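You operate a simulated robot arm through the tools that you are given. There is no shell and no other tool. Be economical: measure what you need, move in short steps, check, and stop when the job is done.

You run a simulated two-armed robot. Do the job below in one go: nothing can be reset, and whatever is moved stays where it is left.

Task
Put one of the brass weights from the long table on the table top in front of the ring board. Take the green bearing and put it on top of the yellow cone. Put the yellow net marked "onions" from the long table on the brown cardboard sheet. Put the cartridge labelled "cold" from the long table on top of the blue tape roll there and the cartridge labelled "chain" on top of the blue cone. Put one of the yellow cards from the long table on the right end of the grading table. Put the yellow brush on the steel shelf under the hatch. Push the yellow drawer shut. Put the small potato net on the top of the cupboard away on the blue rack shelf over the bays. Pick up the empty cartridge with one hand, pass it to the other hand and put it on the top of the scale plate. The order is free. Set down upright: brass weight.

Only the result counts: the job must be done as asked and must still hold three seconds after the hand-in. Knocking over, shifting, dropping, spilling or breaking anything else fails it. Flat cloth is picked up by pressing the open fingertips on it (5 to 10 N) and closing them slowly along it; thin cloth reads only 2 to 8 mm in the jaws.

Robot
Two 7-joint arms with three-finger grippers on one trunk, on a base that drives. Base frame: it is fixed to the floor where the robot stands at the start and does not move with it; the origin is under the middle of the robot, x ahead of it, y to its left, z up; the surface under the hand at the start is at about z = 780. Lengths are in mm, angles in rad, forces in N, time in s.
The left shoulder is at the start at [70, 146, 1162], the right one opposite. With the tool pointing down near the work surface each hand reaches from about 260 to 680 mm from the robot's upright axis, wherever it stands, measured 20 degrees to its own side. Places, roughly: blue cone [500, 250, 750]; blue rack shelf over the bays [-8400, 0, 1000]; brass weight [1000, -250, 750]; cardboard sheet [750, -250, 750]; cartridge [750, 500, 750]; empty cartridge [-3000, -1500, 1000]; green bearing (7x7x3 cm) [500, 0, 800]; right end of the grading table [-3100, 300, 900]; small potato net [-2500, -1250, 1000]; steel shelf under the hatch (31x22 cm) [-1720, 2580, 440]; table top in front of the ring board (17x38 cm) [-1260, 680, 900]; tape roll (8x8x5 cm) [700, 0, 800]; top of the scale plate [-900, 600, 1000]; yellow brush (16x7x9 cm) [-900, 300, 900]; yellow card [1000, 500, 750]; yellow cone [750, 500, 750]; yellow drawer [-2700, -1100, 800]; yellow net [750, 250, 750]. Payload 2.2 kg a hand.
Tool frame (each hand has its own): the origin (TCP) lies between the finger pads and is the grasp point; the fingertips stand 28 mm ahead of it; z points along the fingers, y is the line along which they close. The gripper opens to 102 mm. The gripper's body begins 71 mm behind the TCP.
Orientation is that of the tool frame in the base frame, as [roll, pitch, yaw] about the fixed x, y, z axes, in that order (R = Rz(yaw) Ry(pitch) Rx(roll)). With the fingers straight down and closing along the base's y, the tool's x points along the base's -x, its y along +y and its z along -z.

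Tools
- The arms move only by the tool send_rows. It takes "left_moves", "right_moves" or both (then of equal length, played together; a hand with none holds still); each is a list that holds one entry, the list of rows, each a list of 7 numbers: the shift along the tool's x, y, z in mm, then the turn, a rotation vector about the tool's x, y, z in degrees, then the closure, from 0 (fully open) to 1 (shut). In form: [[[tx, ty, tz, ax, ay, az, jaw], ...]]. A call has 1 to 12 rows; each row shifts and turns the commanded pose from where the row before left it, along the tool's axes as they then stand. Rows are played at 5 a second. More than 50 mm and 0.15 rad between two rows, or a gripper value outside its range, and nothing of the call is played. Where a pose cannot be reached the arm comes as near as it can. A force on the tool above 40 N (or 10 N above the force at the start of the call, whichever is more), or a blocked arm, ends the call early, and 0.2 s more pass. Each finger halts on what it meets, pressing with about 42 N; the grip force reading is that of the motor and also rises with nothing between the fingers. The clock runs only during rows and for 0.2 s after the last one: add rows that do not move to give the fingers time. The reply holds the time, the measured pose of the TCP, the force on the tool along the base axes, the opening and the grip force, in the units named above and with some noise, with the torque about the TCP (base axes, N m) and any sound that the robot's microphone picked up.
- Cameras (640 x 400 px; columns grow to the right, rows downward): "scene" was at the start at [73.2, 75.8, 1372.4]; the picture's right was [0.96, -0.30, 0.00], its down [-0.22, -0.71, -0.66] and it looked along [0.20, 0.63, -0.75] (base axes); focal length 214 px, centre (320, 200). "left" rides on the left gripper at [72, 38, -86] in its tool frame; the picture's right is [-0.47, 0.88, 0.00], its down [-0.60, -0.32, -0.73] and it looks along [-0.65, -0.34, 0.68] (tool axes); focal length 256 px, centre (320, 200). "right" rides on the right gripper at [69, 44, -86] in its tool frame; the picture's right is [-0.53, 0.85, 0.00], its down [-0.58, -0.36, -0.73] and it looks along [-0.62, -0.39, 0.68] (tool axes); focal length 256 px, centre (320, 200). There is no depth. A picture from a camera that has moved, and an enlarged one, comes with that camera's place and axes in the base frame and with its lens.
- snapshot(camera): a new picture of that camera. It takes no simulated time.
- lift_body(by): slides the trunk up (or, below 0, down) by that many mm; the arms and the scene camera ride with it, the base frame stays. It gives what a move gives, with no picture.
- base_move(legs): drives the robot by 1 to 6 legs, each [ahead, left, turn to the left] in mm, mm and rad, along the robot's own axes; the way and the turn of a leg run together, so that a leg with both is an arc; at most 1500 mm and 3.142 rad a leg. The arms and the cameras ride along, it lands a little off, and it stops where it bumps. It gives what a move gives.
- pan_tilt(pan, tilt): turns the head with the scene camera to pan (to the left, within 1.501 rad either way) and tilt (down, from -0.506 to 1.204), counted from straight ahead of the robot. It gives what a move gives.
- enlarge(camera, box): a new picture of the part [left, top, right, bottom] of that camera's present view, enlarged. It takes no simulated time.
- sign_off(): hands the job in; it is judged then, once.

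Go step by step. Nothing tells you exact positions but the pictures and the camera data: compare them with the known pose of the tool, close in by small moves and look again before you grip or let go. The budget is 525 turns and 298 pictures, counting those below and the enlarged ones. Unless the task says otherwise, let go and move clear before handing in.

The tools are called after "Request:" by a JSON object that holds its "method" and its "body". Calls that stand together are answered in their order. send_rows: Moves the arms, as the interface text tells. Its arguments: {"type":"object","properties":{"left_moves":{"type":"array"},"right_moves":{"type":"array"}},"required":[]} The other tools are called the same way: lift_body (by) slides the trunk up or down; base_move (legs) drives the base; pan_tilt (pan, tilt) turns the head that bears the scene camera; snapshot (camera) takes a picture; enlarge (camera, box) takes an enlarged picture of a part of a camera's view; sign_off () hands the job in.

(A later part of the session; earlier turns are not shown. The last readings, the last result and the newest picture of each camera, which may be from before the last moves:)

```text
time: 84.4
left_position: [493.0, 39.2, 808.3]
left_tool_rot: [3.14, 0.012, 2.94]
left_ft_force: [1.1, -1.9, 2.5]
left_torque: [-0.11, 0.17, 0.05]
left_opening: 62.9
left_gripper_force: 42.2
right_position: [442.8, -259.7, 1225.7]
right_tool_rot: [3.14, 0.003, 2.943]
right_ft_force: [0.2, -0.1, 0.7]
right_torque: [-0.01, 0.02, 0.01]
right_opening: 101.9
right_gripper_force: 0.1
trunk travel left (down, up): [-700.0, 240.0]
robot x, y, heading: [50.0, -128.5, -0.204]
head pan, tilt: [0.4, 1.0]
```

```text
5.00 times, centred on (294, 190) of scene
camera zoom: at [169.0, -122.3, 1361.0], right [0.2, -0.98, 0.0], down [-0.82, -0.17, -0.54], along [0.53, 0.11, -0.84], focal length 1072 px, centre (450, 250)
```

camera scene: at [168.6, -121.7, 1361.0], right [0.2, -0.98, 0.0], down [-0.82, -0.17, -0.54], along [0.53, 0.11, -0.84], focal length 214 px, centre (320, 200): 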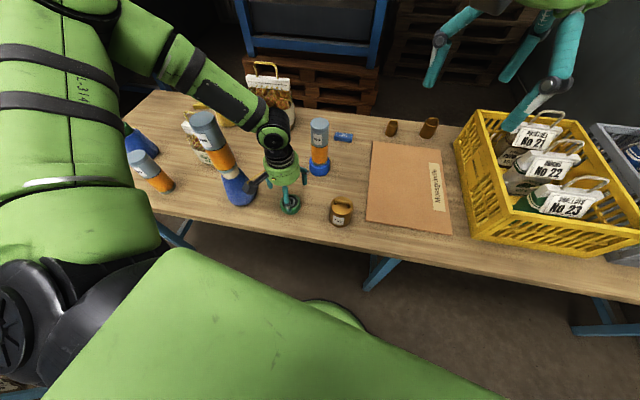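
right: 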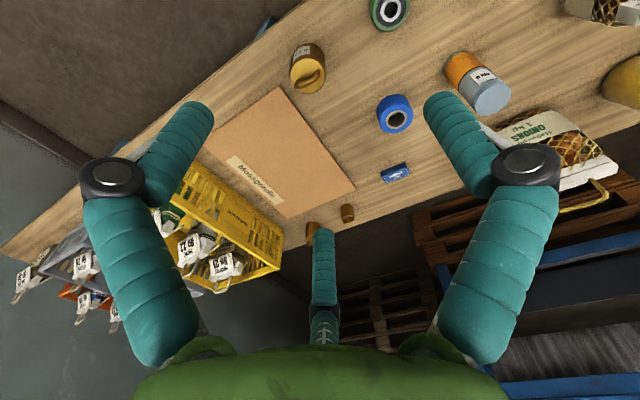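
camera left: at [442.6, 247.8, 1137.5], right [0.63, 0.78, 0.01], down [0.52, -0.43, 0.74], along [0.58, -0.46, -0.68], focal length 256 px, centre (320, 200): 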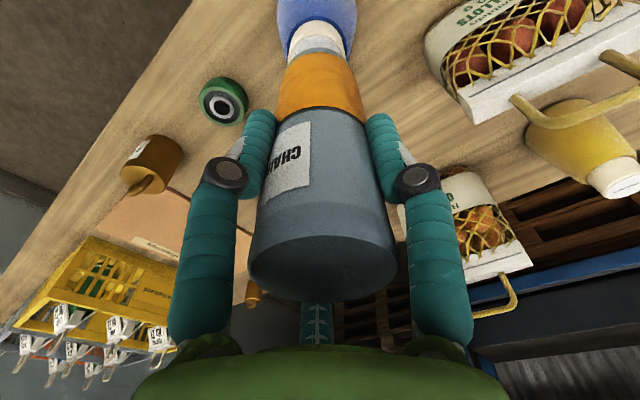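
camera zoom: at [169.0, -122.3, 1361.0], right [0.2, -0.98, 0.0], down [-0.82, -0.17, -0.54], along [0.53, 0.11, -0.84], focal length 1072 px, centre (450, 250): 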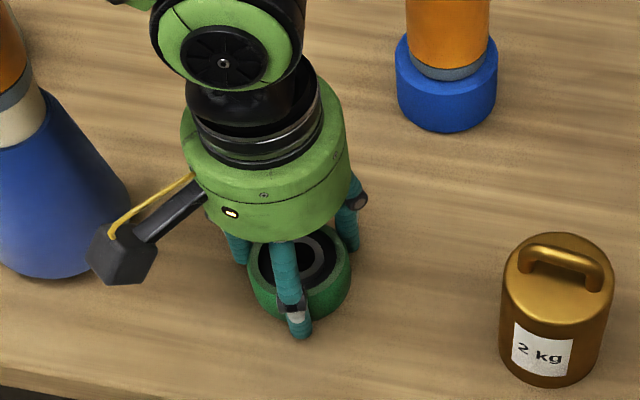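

Fingers touch the crowned rim on both sides. I lift slowly.

Request:
{"method": "send_rows", "body": {"left_moves": [[[0, 0, -2, 0, 0, 0, 1], [0, 0, -3, 0, 0, 0, 1], [0, 0, -5, 0, 0, 0, 1], [0, 0, -8, 0, 0, 0, 1], [0, 0, -10, 0, 0, 0, 1], [0, 0, -12, 0, 0, 0, 1], [0, 0, 0, 0, 0, 0, 1]]]}}

Request:
{"method": "snapshot", "body": {"camera": "left"}}

```text
time: 86.0
left_position: [492.3, 40.8, 849.3]
left_tool_rot: [3.14, 0.01, 2.942]
left_ft_force: [0.0, 0.2, -3.2]
left_torque: [0.01, -0.02, -0.01]
left_opening: 61.2
left_gripper_force: 42.1
right_position: [443.2, -257.9, 1226.4]
right_tool_rot: [-3.142, 0.001, 2.944]
right_ft_force: [-0.3, 0.1, 0.3]
right_torque: [-0.01, 0.0, 0.02]
right_opening: 101.9
right_gripper_force: 0.1
trunk travel left (down, up): [-700.0, 240.0]
robot x, y, heading: [51.9, -125.1, -0.205]
head pan, tilt: [0.4, 1.0]
```

```text
240 pictures are left
camera left: at [429.6, 92.2, 934.2], right [0.63, 0.78, 0.01], down [0.52, -0.43, 0.74], along [0.57, -0.46, -0.68], focal length 256 px, centre (320, 200)
```

left: 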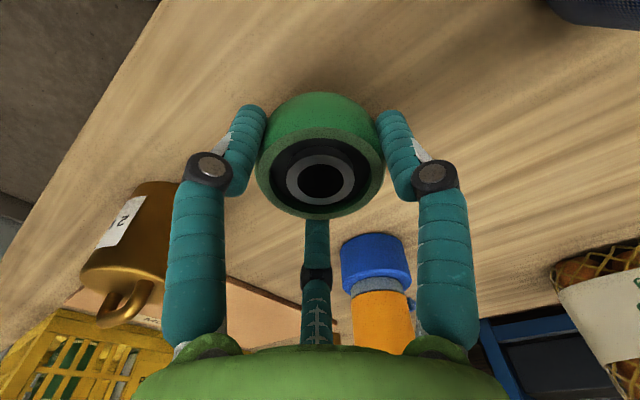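

The bearing is held (0.33 kg). I keep rising gently to z ≈ 1130 so it clears the chain stack.

Request:
{"method": "send_rows", "body": {"left_moves": [[[0, 0, -15, 0, 0, 0, 1], [0, 0, -22, 0, 0, 0, 1], [0, 0, -25, 0, 0, 0, 1], [0, 0, -25, 0, 0, 0, 1], [0, 0, -25, 0, 0, 0, 1], [0, 0, -25, 0, 0, 0, 1], [0, 0, -25, 0, 0, 0, 1], [0, 0, -25, 0, 0, 0, 1], [0, 0, -25, 0, 0, 0, 1], [0, 0, -25, 0, 0, 0, 1], [0, 0, -25, 0, 0, 0, 1], [0, 0, -15, 0, 0, 0, 1]]]}}

Request:
{"method": "base_move", "body": {"legs": [[75, 443, 0]]}}

Request:
{"method": "pan_tilt", "body": {"pan": 0.2, "tilt": 0.9}}

Request:
{"method": "snapshot", "body": {"camera": "scene"}}

```text
time: 88.6
left_position: [489.3, 40.7, 1127.3]
left_tool_rot: [3.139, 0.01, 2.943]
left_ft_force: [-1.1, 0.9, -2.7]
left_torque: [0.02, 0.01, -0.01]
left_opening: 60.9
left_gripper_force: 42.1
right_position: [442.8, -258.8, 1226.3]
right_tool_rot: [-3.141, 0.001, 2.942]
right_ft_force: [-0.2, 0.1, -0.1]
right_torque: [0.0, 0.02, -0.01]
right_opening: 102.0
right_gripper_force: 0.1
trunk travel left (down, up): [-700.0, 240.0]
robot x, y, heading: [48.2, -126.4, -0.202]
head pan, tilt: [0.4, 1.0]
```

```text
time: 91.3
left_position: [650.3, 458.9, 1125.2]
left_tool_rot: [3.137, 0.01, 2.945]
left_ft_force: [-0.3, -0.4, -3.7]
left_torque: [0.03, 0.01, 0.0]
left_opening: 60.7
left_gripper_force: 42.1
right_position: [605.2, 160.4, 1225.5]
right_tool_rot: [3.139, -0.002, 2.945]
right_ft_force: [-0.4, 0.2, -0.1]
right_torque: [0.03, 0.01, 0.01]
right_opening: 102.1
right_gripper_force: 0.1
trunk travel left (down, up): [-700.0, 240.0]
robot x, y, heading: [217.0, 294.8, -0.201]
head pan, tilt: [0.4, 1.0]
```

```text
time: 92.1
left_position: [650.7, 460.3, 1125.9]
left_tool_rot: [3.14, 0.009, 2.945]
left_ft_force: [-0.2, 0.1, -3.5]
left_torque: [0.01, -0.03, 0.0]
left_opening: 60.8
left_gripper_force: 42.1
right_position: [605.3, 162.0, 1225.9]
right_tool_rot: [-3.141, 0.0, 2.945]
right_ft_force: [-0.1, -0.5, 0.8]
right_torque: [-0.04, 0.0, -0.04]
right_opening: 102.1
right_gripper_force: 0.1
trunk travel left (down, up): [-700.0, 240.0]
robot x, y, heading: [216.3, 292.5, -0.194]
head pan, tilt: [0.201, 0.901]
```

```text
239 pictures are left
camera scene: at [338.5, 284.4, 1368.1], right [0.0, -1.0, 0.0], down [-0.78, 0.0, -0.62], along [0.62, 0.0, -0.78], focal length 214 px, centre (320, 200)
```

scene: 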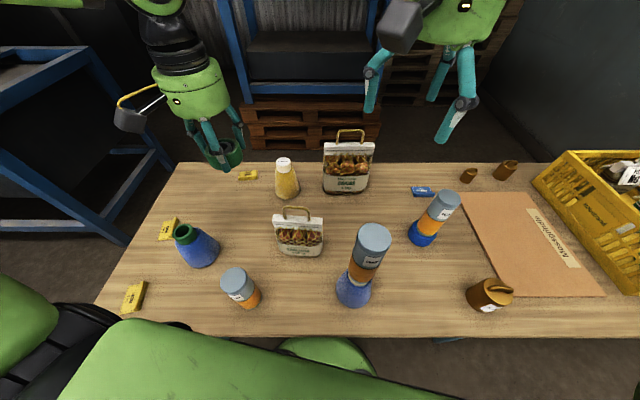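

Now over the yellow cone, gently.

Request:
{"method": "send_rows", "body": {"left_moves": [[[-20, -2, 0, 0, 0, 0, 1], [-30, -3, 0, 0, 0, 0, 1], [-30, -3, 0, 0, 0, 0, 1], [-30, -3, 0, 0, 0, 0, 1], [-30, -3, 0, 0, 0, 0, 1], [-30, -3, 0, 0, 0, 0, 1], [-25, -3, 10, 0, 0, 0, 1], [-10, -1, 20, 0, 0, 0, 1], [0, 0, 25, 0, 0, 0, 1], [0, 0, 25, 0, 0, 0, 1], [0, 0, 25, 0, 0, 0, 1], [0, 0, 20, 0, 0, 0, 1]]]}}

Request:
{"method": "enlarge", "body": {"camera": "left", "box": [160, 0, 480, 200]}}

Request:
{"method": "enlarge", "body": {"camera": "scene", "box": [220, 130, 348, 210]}}

```text
time: 94.7
left_position: [824.7, 417.5, 994.4]
left_tool_rot: [-3.142, 0.012, 2.944]
left_ft_force: [0.9, 0.1, -3.8]
left_torque: [0.01, 0.0, 0.0]
left_opening: 60.7
left_gripper_force: 41.7
left hand out of reach, approached as far as the arm can: row 6, 7, 8
right_position: [606.5, 160.4, 1226.2]
right_tool_rot: [-3.141, -0.001, 2.944]
right_ft_force: [0.3, -0.1, -1.2]
right_torque: [0.0, 0.0, 0.0]
right_opening: 102.0
right_gripper_force: 0.0
trunk travel left (down, up): [-700.0, 240.0]
robot x, y, heading: [211.0, 296.6, -0.199]
head pan, tilt: [0.201, 0.901]
```

```text
2.00 times, centred on (320, 100) of left
camera zoom: at [760.9, 470.4, 1081.1], right [0.63, 0.78, 0.01], down [0.52, -0.43, 0.74], along [0.58, -0.46, -0.67], focal length 512 px, centre (320, 400)
```

zoom: 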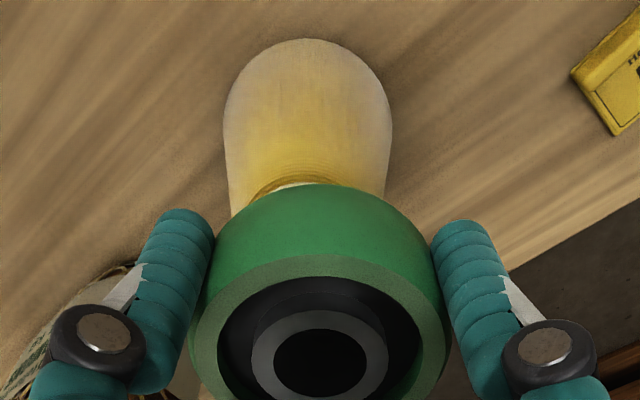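

```text
5.00 times, centred on (284, 170) of scene
camera zoom: at [339.0, 284.0, 1368.1], right [0.0, -1.0, 0.0], down [-0.78, 0.0, -0.62], along [0.62, 0.0, -0.78], focal length 1072 px, centre (500, 350)
```

zoom: 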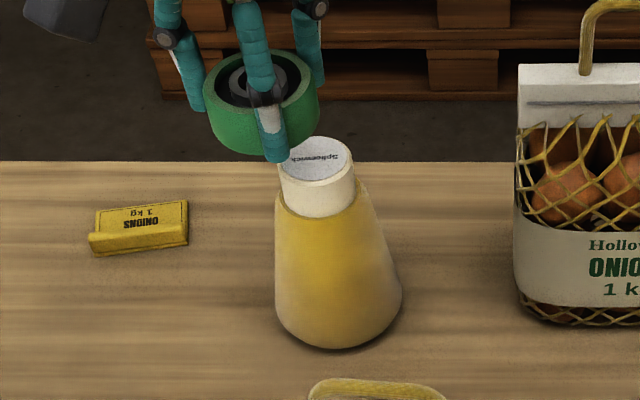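

I am 25 mm short. I lift, and turn the base right by 0.5 to bring the left shoulder nearer.

Request:
{"method": "send_rows", "body": {"left_moves": [[[5, 0, -25, 0, 0, 0, 1], [10, 0, -30, 0, 0, 0, 1], [20, 0, -30, 0, 0, 0, 1], [20, 0, -30, 0, 0, 0, 1], [20, 0, -30, 0, 0, 0, 1], [15, 0, 0, 0, 0, 0, 1]]]}}

Request:
{"method": "base_move", "body": {"legs": [[0, 0, -0.5]]}}

Request:
{"method": "pan_tilt", "body": {"pan": 0.7, "tilt": 0.9}}

Request:
{"method": "snapshot", "body": {"camera": "scene"}}

```text
time: 96.1
left_position: [734.1, 436.1, 1140.7]
left_tool_rot: [3.139, 0.009, 2.946]
left_ft_force: [-0.8, -0.4, -2.8]
left_torque: [-0.03, 0.03, 0.03]
left_opening: 60.7
left_gripper_force: 42.4
right_position: [604.1, 161.6, 1226.1]
right_tool_rot: [-3.141, 0.002, 2.945]
right_ft_force: [0.0, 0.2, 0.4]
right_torque: [0.02, 0.01, 0.0]
right_opening: 102.0
right_gripper_force: 0.1
trunk travel left (down, up): [-700.0, 240.0]
robot x, y, heading: [212.3, 292.2, -0.197]
head pan, tilt: [0.201, 0.901]
```

```text
time: 97.9
left_position: [740.6, 169.4, 1141.4]
left_tool_rot: [3.139, 0.011, 2.447]
left_ft_force: [0.4, 0.1, -2.5]
left_torque: [-0.03, 0.02, 0.02]
left_opening: 60.6
left_gripper_force: 42.1
right_position: [496.4, -10.2, 1226.7]
right_tool_rot: [3.142, 0.0, 2.445]
right_ft_force: [-0.5, -0.8, 1.0]
right_torque: [0.05, -0.02, -0.01]
right_opening: 101.9
right_gripper_force: 0.1
trunk travel left (down, up): [-700.0, 240.0]
robot x, y, heading: [214.3, 291.1, -0.702]
head pan, tilt: [0.201, 0.901]
```

```text
time: 98.8
left_position: [740.6, 169.7, 1140.7]
left_tool_rot: [3.138, 0.01, 2.445]
left_ft_force: [-0.1, -0.9, -2.7]
left_torque: [-0.02, 0.0, -0.01]
left_opening: 61.1
left_gripper_force: 42.1
right_position: [495.4, -10.2, 1226.5]
right_tool_rot: [-3.141, 0.001, 2.447]
right_ft_force: [-0.4, 0.0, 0.2]
right_torque: [0.01, 0.0, 0.0]
right_opening: 102.2
right_gripper_force: 0.1
trunk travel left (down, up): [-700.0, 240.0]
robot x, y, heading: [212.8, 291.8, -0.695]
head pan, tilt: [0.7, 0.901]
```

```text
236 pictures are left
camera scene: at [327.8, 261.6, 1368.1], right [0.0, -1.0, 0.0], down [-0.78, 0.0, -0.62], along [0.62, 0.0, -0.78], focal length 214 px, centre (320, 200)
```

scene: 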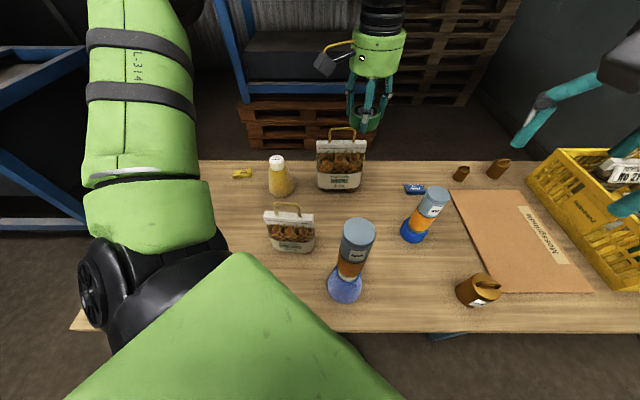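

Request:
{"method": "send_rows", "body": {"left_moves": [[[5, 18, 0, 0, 0, 0, 1], [8, 30, 0, 0, 0, 0, 1], [8, 30, 0, 0, 0, 0, 1], [8, 30, 0, 0, 0, 0, 1], [8, 30, 0, 0, 0, 0, 1], [8, 32, 0, 0, 0, 0, 1], [8, 32, 0, 0, 0, 0, 1], [7, 26, 10, 0, 0, 0, 1], [4, 16, 20, 0, 0, 0, 1], [0, 0, 30, 0, 0, 0, 1], [0, 0, 30, 0, 0, 0, 1], [0, 0, 30, 0, 0, 0, 1]]]}}

Request:
{"method": "snapshot", "body": {"camera": "left"}}

Request:
{"method": "enlarge", "body": {"camera": "scene", "box": [214, 110, 342, 210]}}

```text
time: 101.4
left_position: [848.1, 398.7, 1019.0]
left_tool_rot: [3.139, 0.01, 2.447]
left_ft_force: [0.0, -0.2, -3.4]
left_torque: [0.03, 0.01, -0.01]
left_opening: 60.9
left_gripper_force: 41.8
right_position: [496.8, -9.2, 1226.1]
right_tool_rot: [-3.141, 0.0, 2.447]
right_ft_force: [-0.8, 0.5, -0.3]
right_torque: [0.0, 0.0, -0.01]
right_opening: 102.1
right_gripper_force: 0.0
trunk travel left (down, up): [-700.0, 240.0]
robot x, y, heading: [212.0, 294.3, -0.699]
head pan, tilt: [0.7, 0.901]
```

```text
235 pictures are left
camera left: at [816.9, 475.1, 1104.2], right [0.92, 0.38, 0.01], down [0.26, -0.63, 0.74], along [0.29, -0.68, -0.68], focal length 256 px, centre (320, 200)
```

left: 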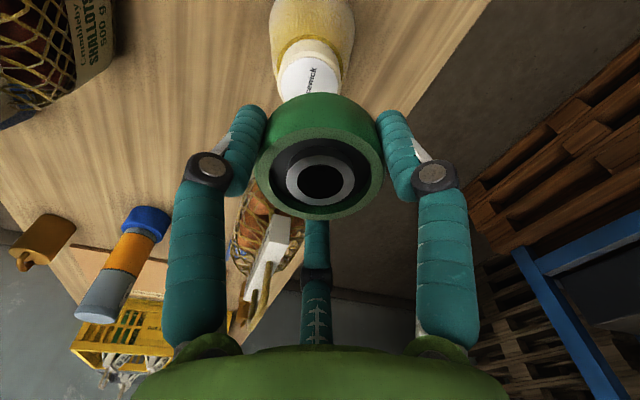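

```text
4.00 times, centred on (278, 160) of scene
camera zoom: at [328.8, 262.1, 1368.1], right [0.0, -1.0, 0.0], down [-0.78, 0.0, -0.62], along [0.62, 0.0, -0.78], focal length 858 px, centre (488, 360)
```

zoom: 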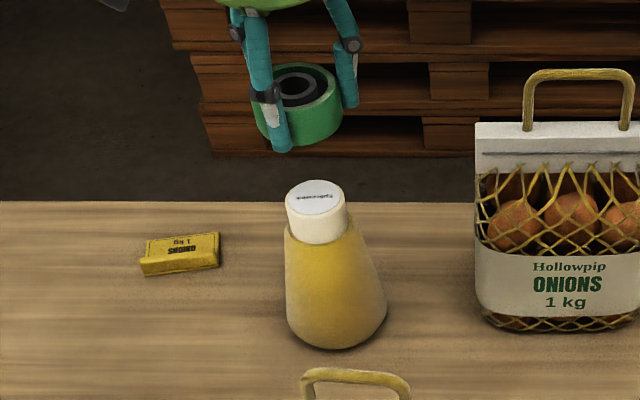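

Cap appears about 5 mm to the left along the closing line. I correct and descend closer.

Request:
{"method": "send_rows", "body": {"left_moves": [[[2, -5, 10, 0, 0, 0, 1], [0, 0, 20, 0, 0, 0, 1], [0, 0, 15, 0, 0, 0, 1], [0, 0, 10, 0, 0, 0, 1], [0, 0, 0, 0, 0, 0, 1]]]}}

Request:
{"method": "enlarge", "body": {"camera": "left", "box": [160, 0, 480, 200]}}

Request:
{"method": "enlarge", "body": {"camera": "scene", "box": [246, 130, 326, 180]}}

```text
time: 102.6
left_position: [842.6, 395.1, 965.0]
left_tool_rot: [3.14, 0.012, 2.447]
left_ft_force: [0.1, -0.2, -3.5]
left_torque: [0.02, 0.02, 0.03]
left_opening: 60.6
left_gripper_force: 41.6
right_position: [495.8, -9.7, 1227.1]
right_tool_rot: [3.14, 0.0, 2.447]
right_ft_force: [0.7, 0.2, 0.3]
right_torque: [0.02, 0.02, 0.0]
right_opening: 101.9
right_gripper_force: 0.1
trunk travel left (down, up): [-700.0, 240.0]
robot x, y, heading: [212.6, 291.2, -0.693]
head pan, tilt: [0.7, 0.901]
```

```text
2.00 times, centred on (320, 100) of left
camera zoom: at [812.4, 472.0, 1050.1], right [0.92, 0.38, 0.01], down [0.25, -0.63, 0.74], along [0.29, -0.68, -0.68], focal length 512 px, centre (320, 400)
```

zoom: 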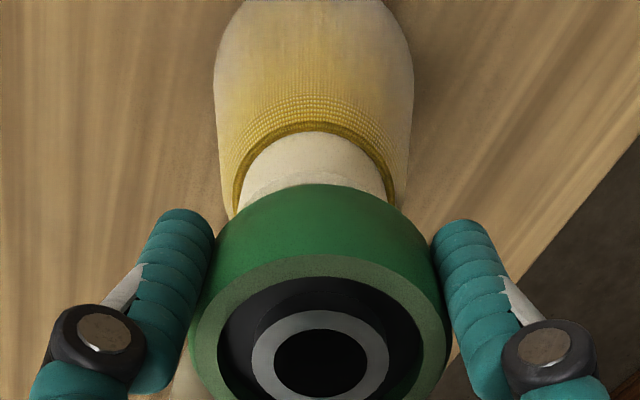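

```text
8.00 times, centred on (286, 155) of scene
camera zoom: at [327.9, 261.9, 1368.1], right [0.0, -1.0, 0.0], down [-0.78, 0.0, -0.62], along [0.62, 0.0, -0.78], focal length 1716 px, centre (592, 560)
```

zoom: 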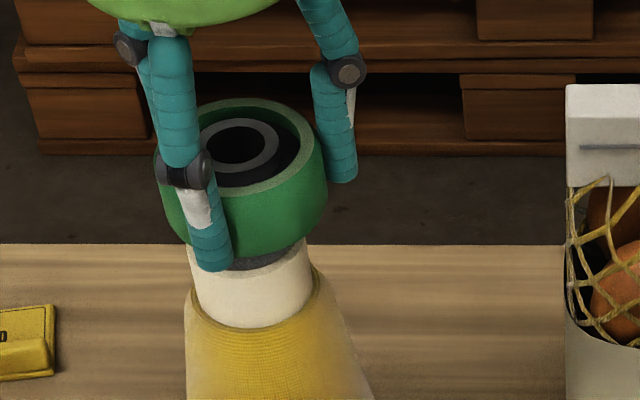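

Aligned in both views. I lower to contact.

Request:
{"method": "send_rows", "body": {"left_moves": [[[0, 0, 6, 0, 0, 0, 1], [0, 0, 4, 0, 0, 0, 1], [0, 0, 3, 0, 0, 0, 1], [0, 0, 0, 0, 0, 0, 1]]]}}

Request:
{"method": "enlarge", "body": {"camera": "left", "box": [160, 0, 480, 200]}}

Request:
{"method": "enlarge", "body": {"camera": "scene", "box": [246, 130, 326, 180]}}

```text
time: 103.6
left_position: [842.2, 395.2, 952.1]
left_tool_rot: [3.138, 0.012, 2.447]
left_ft_force: [0.7, 0.6, 1.6]
left_torque: [0.06, 0.06, -0.04]
left_opening: 60.8
left_gripper_force: 41.9
right_position: [495.1, -9.7, 1227.3]
right_tool_rot: [-3.141, 0.003, 2.446]
right_ft_force: [0.0, -0.3, -0.3]
right_torque: [0.0, 0.0, 0.03]
right_opening: 101.9
right_gripper_force: 0.0
trunk travel left (down, up): [-700.0, 240.0]
robot x, y, heading: [212.3, 292.1, -0.692]
head pan, tilt: [0.7, 0.901]
```

```text
2.00 times, centred on (320, 100) of left
camera zoom: at [812.1, 471.4, 1038.0], right [0.92, 0.38, 0.01], down [0.25, -0.63, 0.74], along [0.29, -0.68, -0.68], focal length 512 px, centre (320, 400)
```

zoom: 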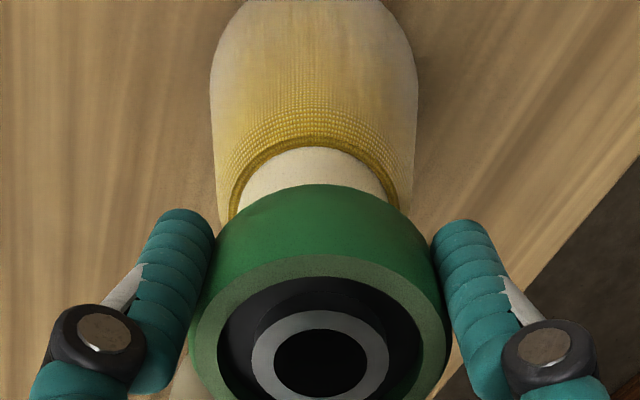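

```text
8.00 times, centred on (286, 155) of scene
camera zoom: at [327.3, 261.8, 1368.3], right [0.0, -1.0, 0.0], down [-0.78, 0.0, -0.62], along [0.62, 0.0, -0.78], focal length 1716 px, centre (592, 560)
```

zoom: 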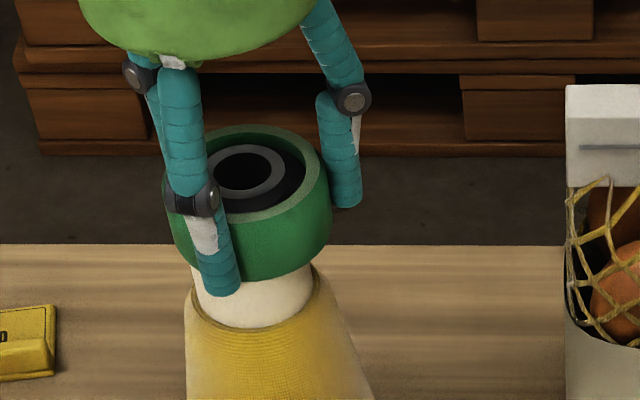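

Contact. I release and retreat upward.

Request:
{"method": "send_rows", "body": {"left_moves": [[[0, 0, 1, 0, 0, 0, 1], [0, 0, 0, 0, 0, 0, 0.35], [0, 0, 0, 0, 0, 0, 0.25], [0, 0, 0, 0, 0, 0, 0.1], [0, 0, 0, 0, 0, 0, 0.05], [0, 0, -25, 0, 0, 0, 0.05], [0, 0, -40, 0, 0, 0, 0.05], [0, 0, -45, 0, 0, 0, 0], [0, 0, -45, 0, 0, 0, 0]]]}}

Request:
{"method": "enlarge", "body": {"camera": "scene", "box": [230, 130, 358, 210]}}

Request:
{"method": "snapshot", "body": {"camera": "left"}}

```text
time: 105.6
left_position: [841.0, 395.2, 1106.7]
left_tool_rot: [3.139, 0.012, 2.448]
left_ft_force: [0.0, 0.2, -0.3]
left_torque: [0.04, -0.03, 0.05]
left_opening: 101.9
left_gripper_force: 0.0
right_position: [494.9, -9.6, 1226.9]
right_tool_rot: [3.14, 0.003, 2.445]
right_ft_force: [0.0, -0.7, -0.7]
right_torque: [0.0, -0.01, -0.01]
right_opening: 102.0
right_gripper_force: 0.0
trunk travel left (down, up): [-700.0, 240.0]
robot x, y, heading: [216.8, 294.2, -0.695]
head pan, tilt: [0.7, 0.901]
```

```text
5.00 times, centred on (294, 170) of scene
camera zoom: at [326.0, 261.1, 1368.2], right [0.0, -1.0, 0.0], down [-0.78, 0.0, -0.62], along [0.62, 0.0, -0.78], focal length 1072 px, centre (450, 350)
```

zoom: 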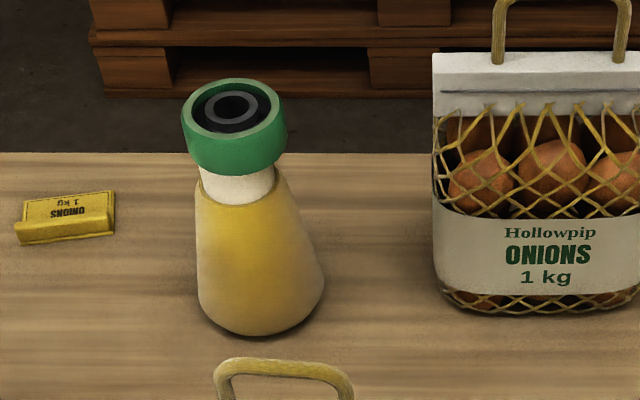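

```text
228 pictures are left
camera left: at [809.5, 471.4, 1192.6], right [0.92, 0.38, 0.01], down [0.25, -0.63, 0.74], along [0.29, -0.68, -0.68], focal length 256 px, centre (320, 200)
```

left: 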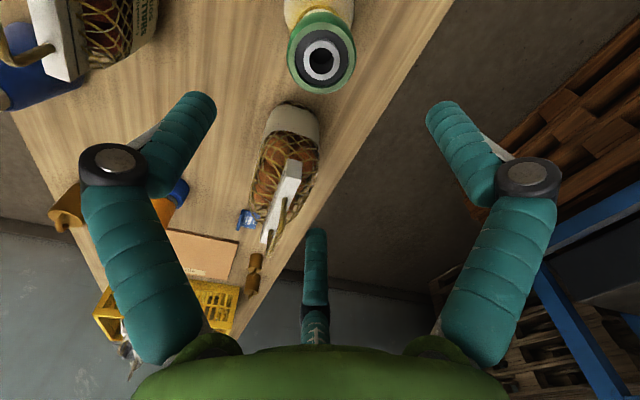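

The bearing sits on the yellow cone. Next the onions net; I zoom on it to locate its header.

Request:
{"method": "enlarge", "body": {"camera": "scene", "box": [280, 110, 408, 200]}}

Request:
{"method": "enlarge", "body": {"camera": "left", "box": [200, 80, 360, 270]}}

```text
4.44 times, centred on (344, 155) of scene
camera zoom: at [326.0, 261.1, 1368.2], right [0.0, -1.0, 0.0], down [-0.78, 0.0, -0.62], along [0.62, 0.0, -0.78], focal length 953 px, centre (213, 400)
```

zoom: 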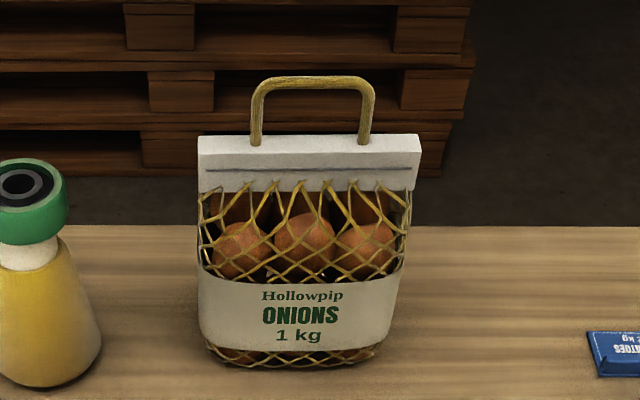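

```text
2.11 times, centred on (280, 175) of left
camera zoom: at [809.5, 471.4, 1192.6], right [0.92, 0.38, 0.01], down [0.25, -0.63, 0.74], along [0.29, -0.68, -0.68], focal length 539 px, centre (404, 253)
```

zoom: 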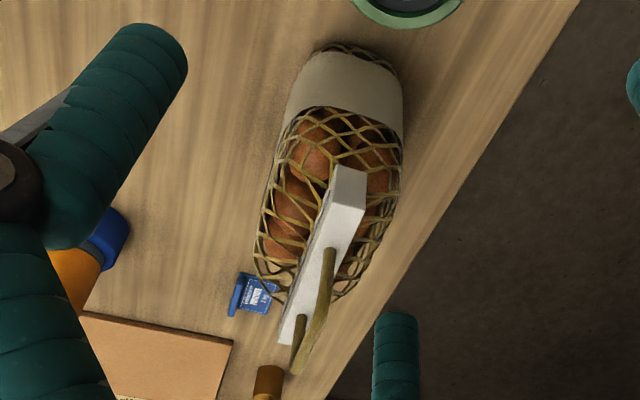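

Header: x≈861, y 123–271, top z≈970; handle top ≈1021. I shift the base right 110 mm, then turn the hand so that it closes along x.

Request:
{"method": "base_move", "body": {"legs": [[70, -85, 0]]}}

Request:
{"method": "send_rows", "body": {"left_moves": [[[0, 0, -10, 0, 0, 7.2, 0], [0, 0, -10, 0, 0, 7.2, 0], [0, 0, 0, 0, 0, 7.2, 0], [0, 0, 0, 0, 0, 7.2, 0], [0, 0, 0, 0, 0, 7.2, 0], [0, 0, 0, 0, 0, 7.2, 0], [0, 0, 0, 0, 0, 7.0, 0], [0, 0, 0, 0, 0, 0, 0]]]}}

```text
time: 106.8
left_position: [839.8, 288.1, 1105.6]
left_tool_rot: [3.141, 0.011, 2.448]
left_ft_force: [0.8, -0.4, 0.6]
left_torque: [-0.08, 0.01, -0.01]
left_opening: 101.8
left_gripper_force: 0.0
right_position: [493.9, -116.8, 1227.8]
right_tool_rot: [-3.14, 0.0, 2.448]
right_ft_force: [0.1, 0.3, 0.1]
right_torque: [-0.04, -0.01, 0.02]
right_opening: 101.9
right_gripper_force: 0.2
trunk travel left (down, up): [-700.0, 240.0]
robot x, y, heading: [217.8, 182.6, -0.696]
head pan, tilt: [0.7, 0.901]
```

```text
time: 108.6
left_position: [841.6, 287.0, 1125.5]
left_tool_rot: [3.134, 0.005, 1.571]
left_ft_force: [0.3, 0.4, -0.3]
left_torque: [0.01, -0.04, -0.04]
left_opening: 101.8
left_gripper_force: 0.1
right_position: [493.2, -118.7, 1226.5]
right_tool_rot: [3.141, 0.003, 2.448]
right_ft_force: [0.5, 0.0, 0.8]
right_torque: [-0.02, 0.0, 0.0]
right_opening: 101.8
right_gripper_force: 0.1
trunk travel left (down, up): [-700.0, 240.0]
robot x, y, heading: [211.2, 183.7, -0.697]
head pan, tilt: [0.7, 0.901]
```

Request:
{"method": "send_rows", "body": {"left_moves": [[[-45, 10, 0, 0, 0, 0, 0], [-45, 10, 0, 0, 0, 0, 0], [0, 0, 30, 0, 0, 0, 0], [0, 0, 20, 0, 0, 0, 0], [0, 0, 0, 0, 0, 0, 0]]]}}

Request:
{"method": "snapshot", "body": {"camera": "left"}}

Request:
{"method": "snapshot", "body": {"camera": "scene"}}

```text
time: 109.8
left_position: [860.6, 196.4, 1074.9]
left_tool_rot: [3.13, 0.006, 1.573]
left_ft_force: [0.0, 0.5, 0.8]
left_torque: [0.04, 0.02, 0.0]
left_opening: 101.9
left_gripper_force: 0.0
right_position: [493.7, -118.5, 1225.9]
right_tool_rot: [3.142, 0.002, 2.448]
right_ft_force: [1.0, -1.0, -0.1]
right_torque: [0.03, -0.04, 0.02]
right_opening: 101.9
right_gripper_force: 0.0
trunk travel left (down, up): [-700.0, 240.0]
robot x, y, heading: [215.4, 182.9, -0.698]
head pan, tilt: [0.7, 0.901]
```

```text
225 pictures are left
camera left: at [899.1, 269.5, 1162.0], right [0.89, -0.46, 0.01], down [-0.32, -0.6, 0.73], along [-0.33, -0.65, -0.68], focal length 256 px, centre (320, 200)
```

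left: 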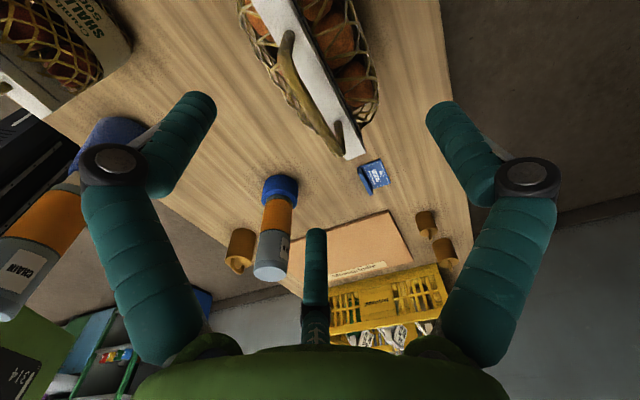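

```text
224 pictures are left
camera scene: at [325.9, 151.5, 1368.2], right [0.0, -1.0, 0.0], down [-0.78, 0.0, -0.62], along [0.62, 0.0, -0.78], focal length 214 px, centre (320, 200)
```

scene: 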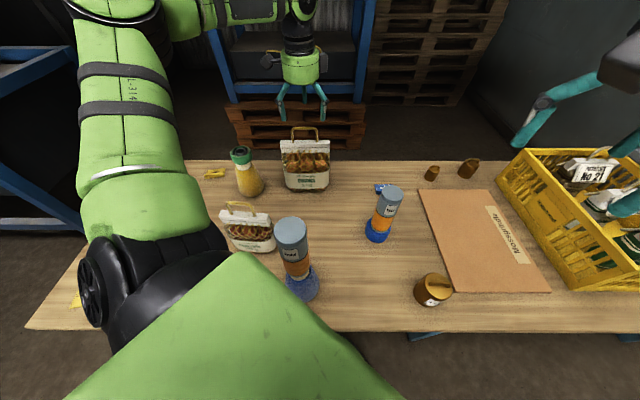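

The header lies well between the fingers. I descend to z ≈ 966 and close slowly.

Request:
{"method": "send_rows", "body": {"left_moves": [[[0, 3, 40, 0, 0, 0, 0], [0, 0, 40, 0, 0, 0, 0], [0, 0, 28, 0, 0, 0, 0], [0, 0, 0, 0, 0, 0, 0.2], [0, 0, 0, 0, 0, 0, 0.4], [0, 0, 0, 0, 0, 0, 0.6], [0, 0, 0, 0, 0, 0, 0.8], [0, 0, 0, 0, 0, 0, 1], [0, 0, 0, 0, 0, 0, 1]]]}}

Request:
{"method": "snapshot", "body": {"camera": "left"}}

Request:
{"method": "enlarge", "body": {"camera": "scene", "box": [240, 60, 400, 200]}}

```text
time: 111.3
left_position: [862.1, 200.7, 976.1]
left_tool_rot: [3.124, 0.0, 1.576]
left_ft_force: [-6.6, 11.3, 24.1]
left_torque: [0.5, 0.22, -0.01]
left_opening: 31.8
left_gripper_force: 8.9
right_position: [489.8, -116.8, 1228.8]
right_tool_rot: [3.139, 0.005, 2.451]
right_ft_force: [0.7, -0.4, -0.1]
right_torque: [0.01, 0.04, -0.02]
right_opening: 102.1
right_gripper_force: 0.1
trunk travel left (down, up): [-700.0, 240.0]
robot x, y, heading: [214.2, 185.3, -0.691]
head pan, tilt: [0.7, 0.901]
stopped in row 7 (left hand): the force on the tool passed its limit at 46 N (the readings are from after the stop); the commanded pose is now the measured one
```

```text
223 pictures are left
camera left: at [899.6, 273.7, 1061.8], right [0.89, -0.46, 0.01], down [-0.32, -0.61, 0.73], along [-0.33, -0.65, -0.69], focal length 256 px, centre (320, 200)
```

left: 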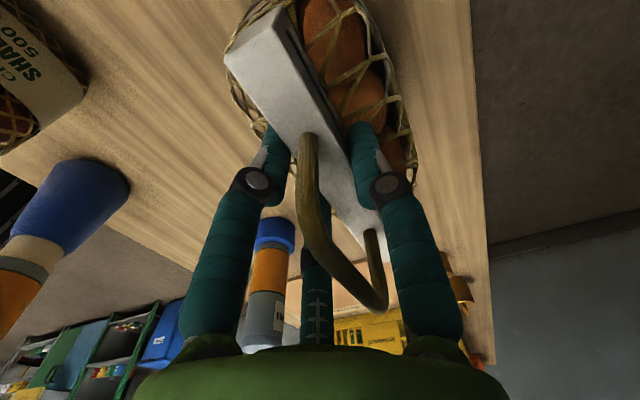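

```text
2.86 times, centred on (320, 130) of scene
camera zoom: at [321.2, 155.0, 1368.9], right [0.01, -1.0, 0.0], down [-0.78, -0.01, -0.62], along [0.62, 0.0, -0.78], focal length 613 px, centre (320, 400)
```

zoom: 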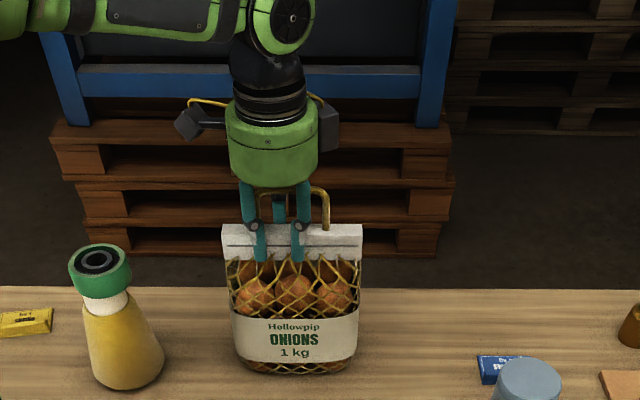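

Something pressed (probably the handle against the palm). I rise 10 mm and finish closing.

Request:
{"method": "send_rows", "body": {"left_moves": [[[0, 0, -10, 0, 0, 0, 0.65], [0, 0, 0, 0, 0, 0, 0.7], [0, 0, 0, 0, 0, 0, 0.8], [0, 0, 0, 0, 0, 0, 1], [0, 0, 0, 0, 0, 0, 1]]]}}

Request:
{"method": "snapshot", "body": {"camera": "left"}}

```text
time: 112.5
left_position: [866.1, 198.3, 977.9]
left_tool_rot: [3.134, -0.002, 1.575]
left_ft_force: [0.0, 0.3, 0.1]
left_torque: [0.11, 0.08, 0.0]
left_opening: 30.6
left_gripper_force: 41.7
right_position: [496.3, -118.5, 1226.6]
right_tool_rot: [-3.139, 0.001, 2.449]
right_ft_force: [-0.3, -0.3, -0.3]
right_torque: [-0.01, 0.0, 0.01]
right_opening: 101.8
right_gripper_force: 0.0
trunk travel left (down, up): [-700.0, 240.0]
robot x, y, heading: [212.9, 182.9, -0.693]
head pan, tilt: [0.7, 0.901]
```

```text
221 pictures are left
camera left: at [904.5, 271.4, 1064.8], right [0.89, -0.46, 0.01], down [-0.32, -0.61, 0.73], along [-0.33, -0.65, -0.69], focal length 256 px, centre (320, 200)
```

left: 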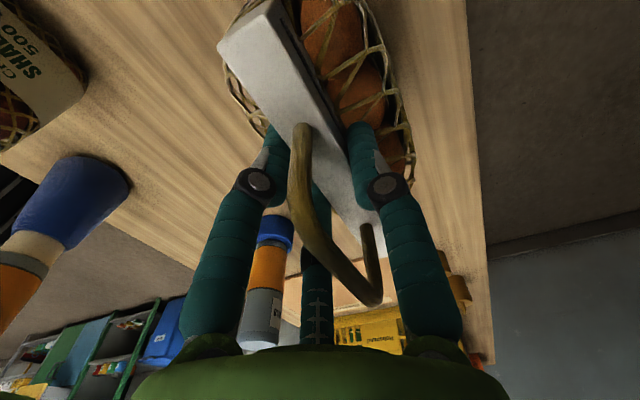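

Gripped at 31 mm. I lift slowly.

Request:
{"method": "send_rows", "body": {"left_moves": [[[0, 0, -3, 0, 0, 0, 1], [0, 0, -5, 0, 0, 0, 1], [0, 0, -8, 0, 0, 0, 1], [0, 0, -10, 0, 0, 0, 1], [0, 0, -12, 0, 0, 0, 1], [0, 0, -12, 0, 0, 0, 1], [0, 0, 0, 0, 0, 0, 1]]]}}

Request:
{"method": "enlarge", "body": {"camera": "scene", "box": [240, 60, 400, 200]}}

```text
time: 114.1
left_position: [866.3, 198.4, 1029.3]
left_tool_rot: [3.136, -0.003, 1.575]
left_ft_force: [1.0, 0.0, -9.8]
left_torque: [0.1, 0.05, -0.01]
left_opening: 30.3
left_gripper_force: 42.2
right_position: [497.0, -117.8, 1226.0]
right_tool_rot: [-3.14, -0.001, 2.449]
right_ft_force: [-0.5, -0.3, -0.6]
right_torque: [-0.03, 0.03, 0.0]
right_opening: 101.7
right_gripper_force: 0.1
trunk travel left (down, up): [-700.0, 240.0]
robot x, y, heading: [211.9, 186.8, -0.695]
head pan, tilt: [0.7, 0.901]
```

```text
2.86 times, centred on (320, 130) of scene
camera zoom: at [328.4, 152.9, 1368.0], right [0.01, -1.0, 0.0], down [-0.78, 0.0, -0.62], along [0.62, 0.0, -0.78], focal length 613 px, centre (320, 400)
```

zoom: 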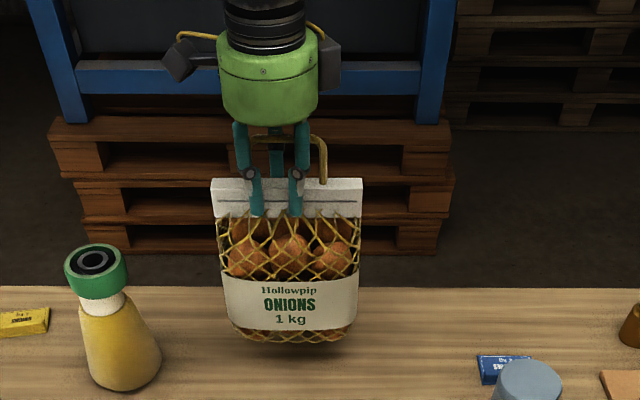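

Net is held (1 kg). I raise it to z ≈ 1180 drawing it in a little, then drive to the cardboard side.

Request:
{"method": "send_rows", "body": {"left_moves": [[[0, -5, -15, 0, 0, 0, 1], [0, -8, -20, 0, 0, 0, 1], [0, -8, -20, 0, 0, 0, 1], [0, -8, -20, 0, 0, 0, 1], [0, -8, -20, 0, 0, 0, 1], [0, -8, -20, 0, 0, 0, 1], [0, -8, -20, 0, 0, 0, 1], [0, -5, -15, 0, 0, 0, 1], [0, 0, 0, 0, 0, 0, 1]]]}}

Request:
{"method": "base_move", "body": {"legs": [[160, -368, 0]]}}

Request:
{"method": "snapshot", "body": {"camera": "scene"}}

```text
time: 116.1
left_position: [807.5, 197.7, 1178.4]
left_tool_rot: [3.134, -0.001, 1.575]
left_ft_force: [-0.5, 0.1, -9.3]
left_torque: [0.09, 0.07, 0.0]
left_opening: 30.2
left_gripper_force: 42.1
right_position: [497.3, -117.8, 1226.6]
right_tool_rot: [-3.138, 0.001, 2.45]
right_ft_force: [-0.2, 0.4, -0.1]
right_torque: [-0.01, 0.03, 0.03]
right_opening: 101.8
right_gripper_force: 0.0
trunk travel left (down, up): [-700.0, 240.0]
robot x, y, heading: [210.7, 184.4, -0.696]
head pan, tilt: [0.7, 0.901]
```

```text
time: 118.7
left_position: [690.7, -188.3, 1179.0]
left_tool_rot: [3.134, 0.001, 1.577]
left_ft_force: [0.5, 1.2, -9.8]
left_torque: [0.1, 0.05, -0.01]
left_opening: 30.5
left_gripper_force: 41.9
right_position: [382.2, -503.9, 1226.4]
right_tool_rot: [-3.139, 0.0, 2.455]
right_ft_force: [0.1, 0.5, 0.2]
right_torque: [0.03, 0.02, 0.02]
right_opening: 101.8
right_gripper_force: 0.1
trunk travel left (down, up): [-700.0, 240.0]
robot x, y, heading: [95.2, -205.9, -0.697]
head pan, tilt: [0.7, 0.901]
```

```text
219 pictures are left
camera scene: at [212.9, -233.5, 1368.0], right [0.01, -1.0, 0.0], down [-0.78, -0.01, -0.62], along [0.62, 0.0, -0.78], focal length 214 px, centre (320, 200)
```

scene: 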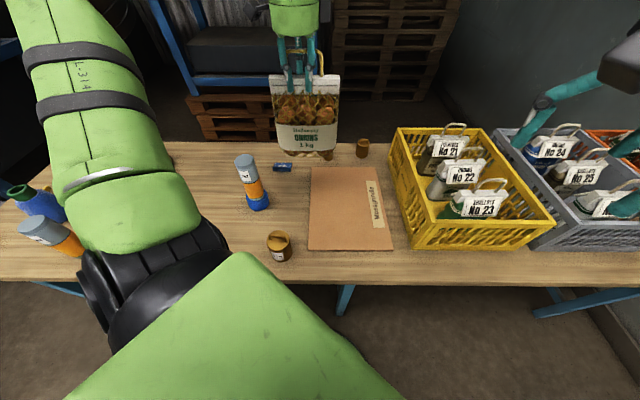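

The net hangs straight. I move it over the cardboard centre (680, −320) and lower.

Request:
{"method": "send_rows", "body": {"left_moves": [[[-20, -2, 0, 0, 0, 0, 1], [-30, -3, 0, 0, 0, 0, 1], [-30, -3, 0, 0, 0, 0, 1], [-30, -3, 0, 0, 0, 0, 1], [-20, 0, 20, 0, 0, 0, 1], [0, 0, 30, 0, 0, 0, 1], [0, 0, 30, 0, 0, 0, 1], [0, 0, 30, 0, 0, 0, 1], [0, 0, 30, 0, 0, 0, 1], [0, 0, 20, 0, 0, 0, 1], [0, 0, 0, 0, 0, 0, 1]]]}}

Request:
{"method": "enlarge", "body": {"camera": "scene", "box": [240, 100, 440, 260]}}

```text
time: 121.0
left_position: [680.9, -317.7, 1016.5]
left_tool_rot: [3.134, -0.001, 1.577]
left_ft_force: [-0.1, -0.1, -9.7]
left_torque: [0.05, 0.07, 0.0]
left_opening: 30.1
left_gripper_force: 42.0
right_position: [381.7, -506.0, 1225.4]
right_tool_rot: [-3.141, -0.001, 2.452]
right_ft_force: [-0.1, 0.4, 0.4]
right_torque: [-0.02, -0.01, 0.0]
right_opening: 102.1
right_gripper_force: 0.1
trunk travel left (down, up): [-700.0, 240.0]
robot x, y, heading: [95.8, -200.5, -0.693]
head pan, tilt: [0.7, 0.901]
```

```text
2.50 times, centred on (340, 180) of scene
camera zoom: at [212.1, -235.4, 1368.0], right [0.01, -1.0, 0.0], down [-0.78, -0.01, -0.62], along [0.62, 0.01, -0.78], focal length 536 px, centre (270, 250)
```

zoom: 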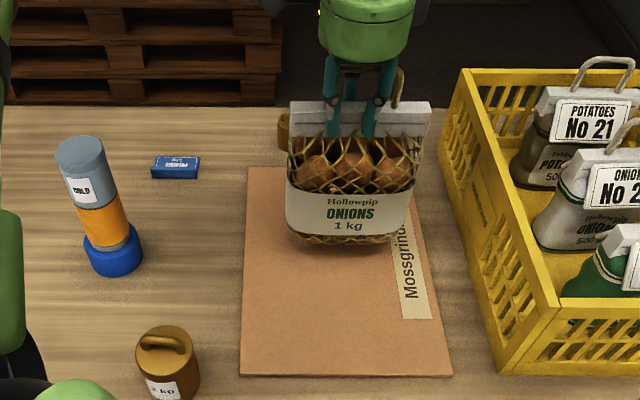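

Request:
{"method": "send_rows", "body": {"left_moves": [[[0, 0, 15, 0, 0, 0, 1], [0, 0, 10, 0, 0, 0, 1], [0, 0, 5, 0, 0, 0, 1], [0, 0, 4, 0, 0, 0, 1], [0, 0, 0, 0, 0, 0, 1]]]}}

```text
time: 122.2
left_position: [681.8, -319.0, 987.8]
left_tool_rot: [3.129, 0.001, 1.578]
left_ft_force: [2.0, 2.9, 9.0]
left_torque: [0.52, 0.07, -0.09]
left_opening: 30.4
left_gripper_force: 41.8
right_position: [379.0, -504.2, 1228.4]
right_tool_rot: [-3.141, 0.001, 2.454]
right_ft_force: [0.2, 0.2, -0.5]
right_torque: [0.0, -0.01, -0.01]
right_opening: 101.9
right_gripper_force: 0.1
trunk travel left (down, up): [-700.0, 240.0]
robot x, y, heading: [96.9, -205.6, -0.69]
head pan, tilt: [0.7, 0.901]
```

Set down. I open and rise.

Request:
{"method": "send_rows", "body": {"left_moves": [[[0, 0, -1, 0, 0, 0, 0.6], [0, 0, 0, 0, 0, 0, 0.4], [0, 0, 0, 0, 0, 0, 0.2], [0, 0, 0, 0, 0, 0, 0.05], [0, 0, -20, 0, 0, 0, 0], [0, 0, -40, 0, 0, 0, 0], [0, 0, -45, 0, 0, 0, 0], [0, 0, -45, 0, 0, 0, 0], [0, 0, -45, 0, 0, 0, 0]]]}}

Request:
{"method": "snapshot", "body": {"camera": "scene"}}

```text
time: 124.2
left_position: [676.5, -318.3, 1183.3]
left_tool_rot: [3.132, -0.003, 1.578]
left_ft_force: [0.6, 0.6, 0.5]
left_torque: [0.02, -0.03, -0.01]
left_opening: 101.7
left_gripper_force: 0.1
right_position: [378.2, -505.8, 1226.7]
right_tool_rot: [3.139, 0.002, 2.454]
right_ft_force: [0.5, -0.5, -0.1]
right_torque: [-0.01, -0.04, -0.04]
right_opening: 101.9
right_gripper_force: 0.1
trunk travel left (down, up): [-700.0, 240.0]
robot x, y, heading: [98.0, -205.4, -0.69]
head pan, tilt: [0.7, 0.901]
```

```text
217 pictures are left
camera scene: at [209.3, -235.3, 1368.3], right [0.01, -1.0, 0.0], down [-0.78, -0.01, -0.62], along [0.62, 0.01, -0.78], focal length 214 px, centre (320, 200)
```

scene: 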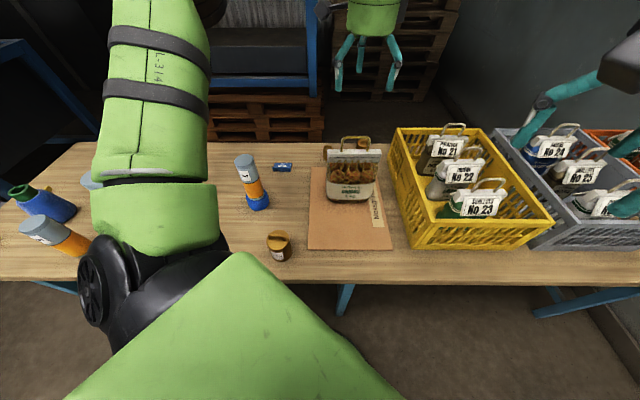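

The net stands on the sheet. Now the brass weights; I zoom to compare the back ones.

Request:
{"method": "pan_tilt", "body": {"pan": 0.5, "tilt": 0.75}}

Request:
{"method": "snapshot", "body": {"camera": "scene"}}

```text
time: 125.0
left_position: [679.2, -319.3, 1181.6]
left_tool_rot: [3.134, -0.002, 1.577]
left_ft_force: [-0.5, 0.1, 0.0]
left_torque: [0.01, -0.02, -0.02]
left_opening: 101.9
left_gripper_force: 0.1
right_position: [379.2, -505.4, 1226.3]
right_tool_rot: [-3.141, 0.0, 2.455]
right_ft_force: [-0.3, 0.9, 0.9]
right_torque: [0.04, 0.05, 0.03]
right_opening: 101.9
right_gripper_force: 0.1
trunk travel left (down, up): [-700.0, 240.0]
robot x, y, heading: [94.3, -204.3, -0.687]
head pan, tilt: [0.499, 0.75]
```

```text
216 pictures are left
camera scene: at [216.5, -251.4, 1380.1], right [-0.19, -0.98, 0.0], down [-0.67, 0.13, -0.73], along [0.72, -0.14, -0.68], focal length 214 px, centre (320, 200)
```

scene: 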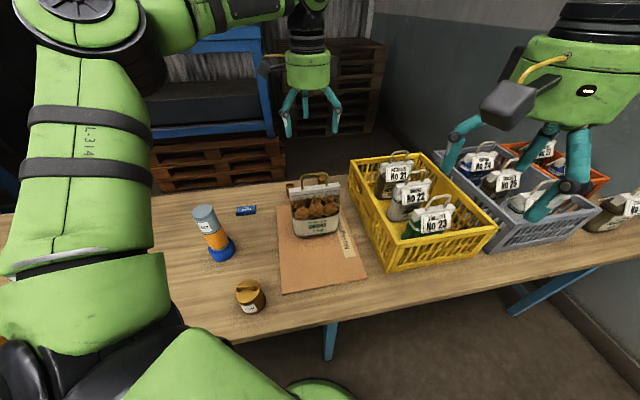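

The 2 kg weight at the front is the reachable one; I will take it with the right hand. I reposition the base for that.

Request:
{"method": "base_move", "body": {"legs": [[0, 0, 0.69], [-35, 335, 0]]}}

Request:
{"method": "pan_tilt", "body": {"pan": -0.2, "tilt": 1.0}}

Request:
{"method": "snapshot", "body": {"camera": "scene"}}

Request:
{"method": "snapshot", "body": {"camera": "right"}}

```text
time: 129.0
left_position: [587.1, 409.1, 1181.6]
left_tool_rot: [3.134, -0.002, 2.26]
left_ft_force: [-1.7, 0.3, 0.6]
left_torque: [0.01, -0.04, -0.01]
left_opening: 102.1
left_gripper_force: 0.1
right_position: [473.5, 76.9, 1226.6]
right_tool_rot: [3.14, 0.002, 3.134]
right_ft_force: [0.0, -0.7, -0.1]
right_torque: [-0.01, 0.0, -0.04]
right_opening: 101.9
right_gripper_force: 0.1
trunk travel left (down, up): [-700.0, 240.0]
robot x, y, heading: [65.4, 131.2, -0.004]
head pan, tilt: [0.499, 0.75]
```

```text
time: 130.1
left_position: [587.4, 410.2, 1180.9]
left_tool_rot: [3.131, -0.002, 2.26]
left_ft_force: [0.6, -1.0, 0.8]
left_torque: [0.02, 0.01, 0.0]
left_opening: 102.1
left_gripper_force: 0.0
right_position: [473.0, 78.1, 1226.0]
right_tool_rot: [-3.141, -0.001, 3.133]
right_ft_force: [0.7, -0.5, -0.5]
right_torque: [0.02, 0.0, -0.02]
right_opening: 102.1
right_gripper_force: 0.0
trunk travel left (down, up): [-700.0, 240.0]
robot x, y, heading: [60.7, 132.8, -0.008]
head pan, tilt: [-0.201, 1.0]
```

```text
215 pictures are left
camera scene: at [182.0, 118.5, 1361.0], right [-0.21, -0.98, 0.0], down [-0.82, 0.17, -0.54], along [0.53, -0.11, -0.84], focal length 214 px, centre (320, 200)
```

scene: 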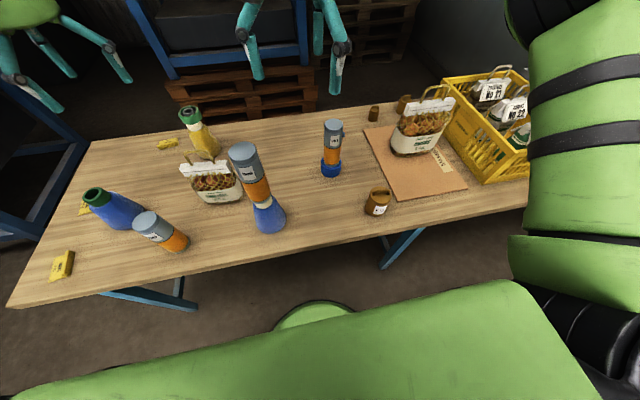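

```text
214 pictures are left
camera right: at [402.5, 121.6, 1314.0], right [0.54, 0.84, 0.0], down [0.57, -0.37, 0.73], along [0.62, -0.39, -0.68], focal length 256 px, centre (320, 200)
```

right: 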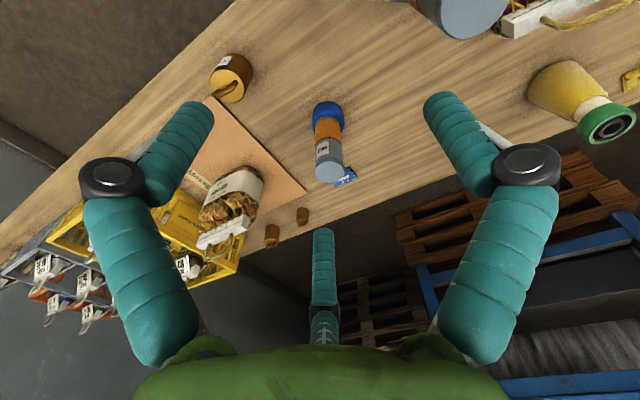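

Request:
{"method": "enlarge", "body": {"camera": "scene", "box": [340, 170, 420, 230]}}

```text
6.67 times, centred on (380, 200) of scene
camera zoom: at [182.0, 118.5, 1361.0], right [-0.21, -0.98, 0.0], down [-0.82, 0.17, -0.54], along [0.53, -0.11, -0.84], focal length 1430 px, centre (-80, 200)
```

zoom: 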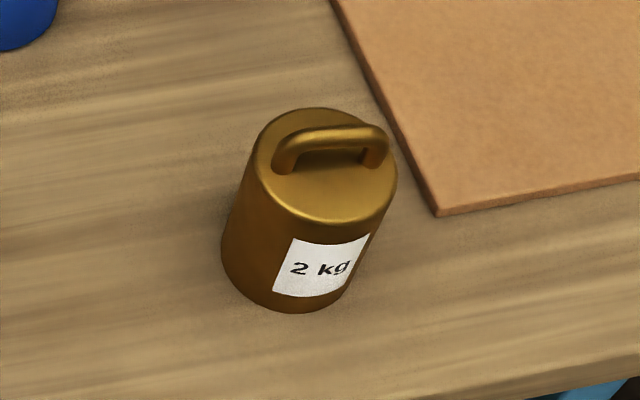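

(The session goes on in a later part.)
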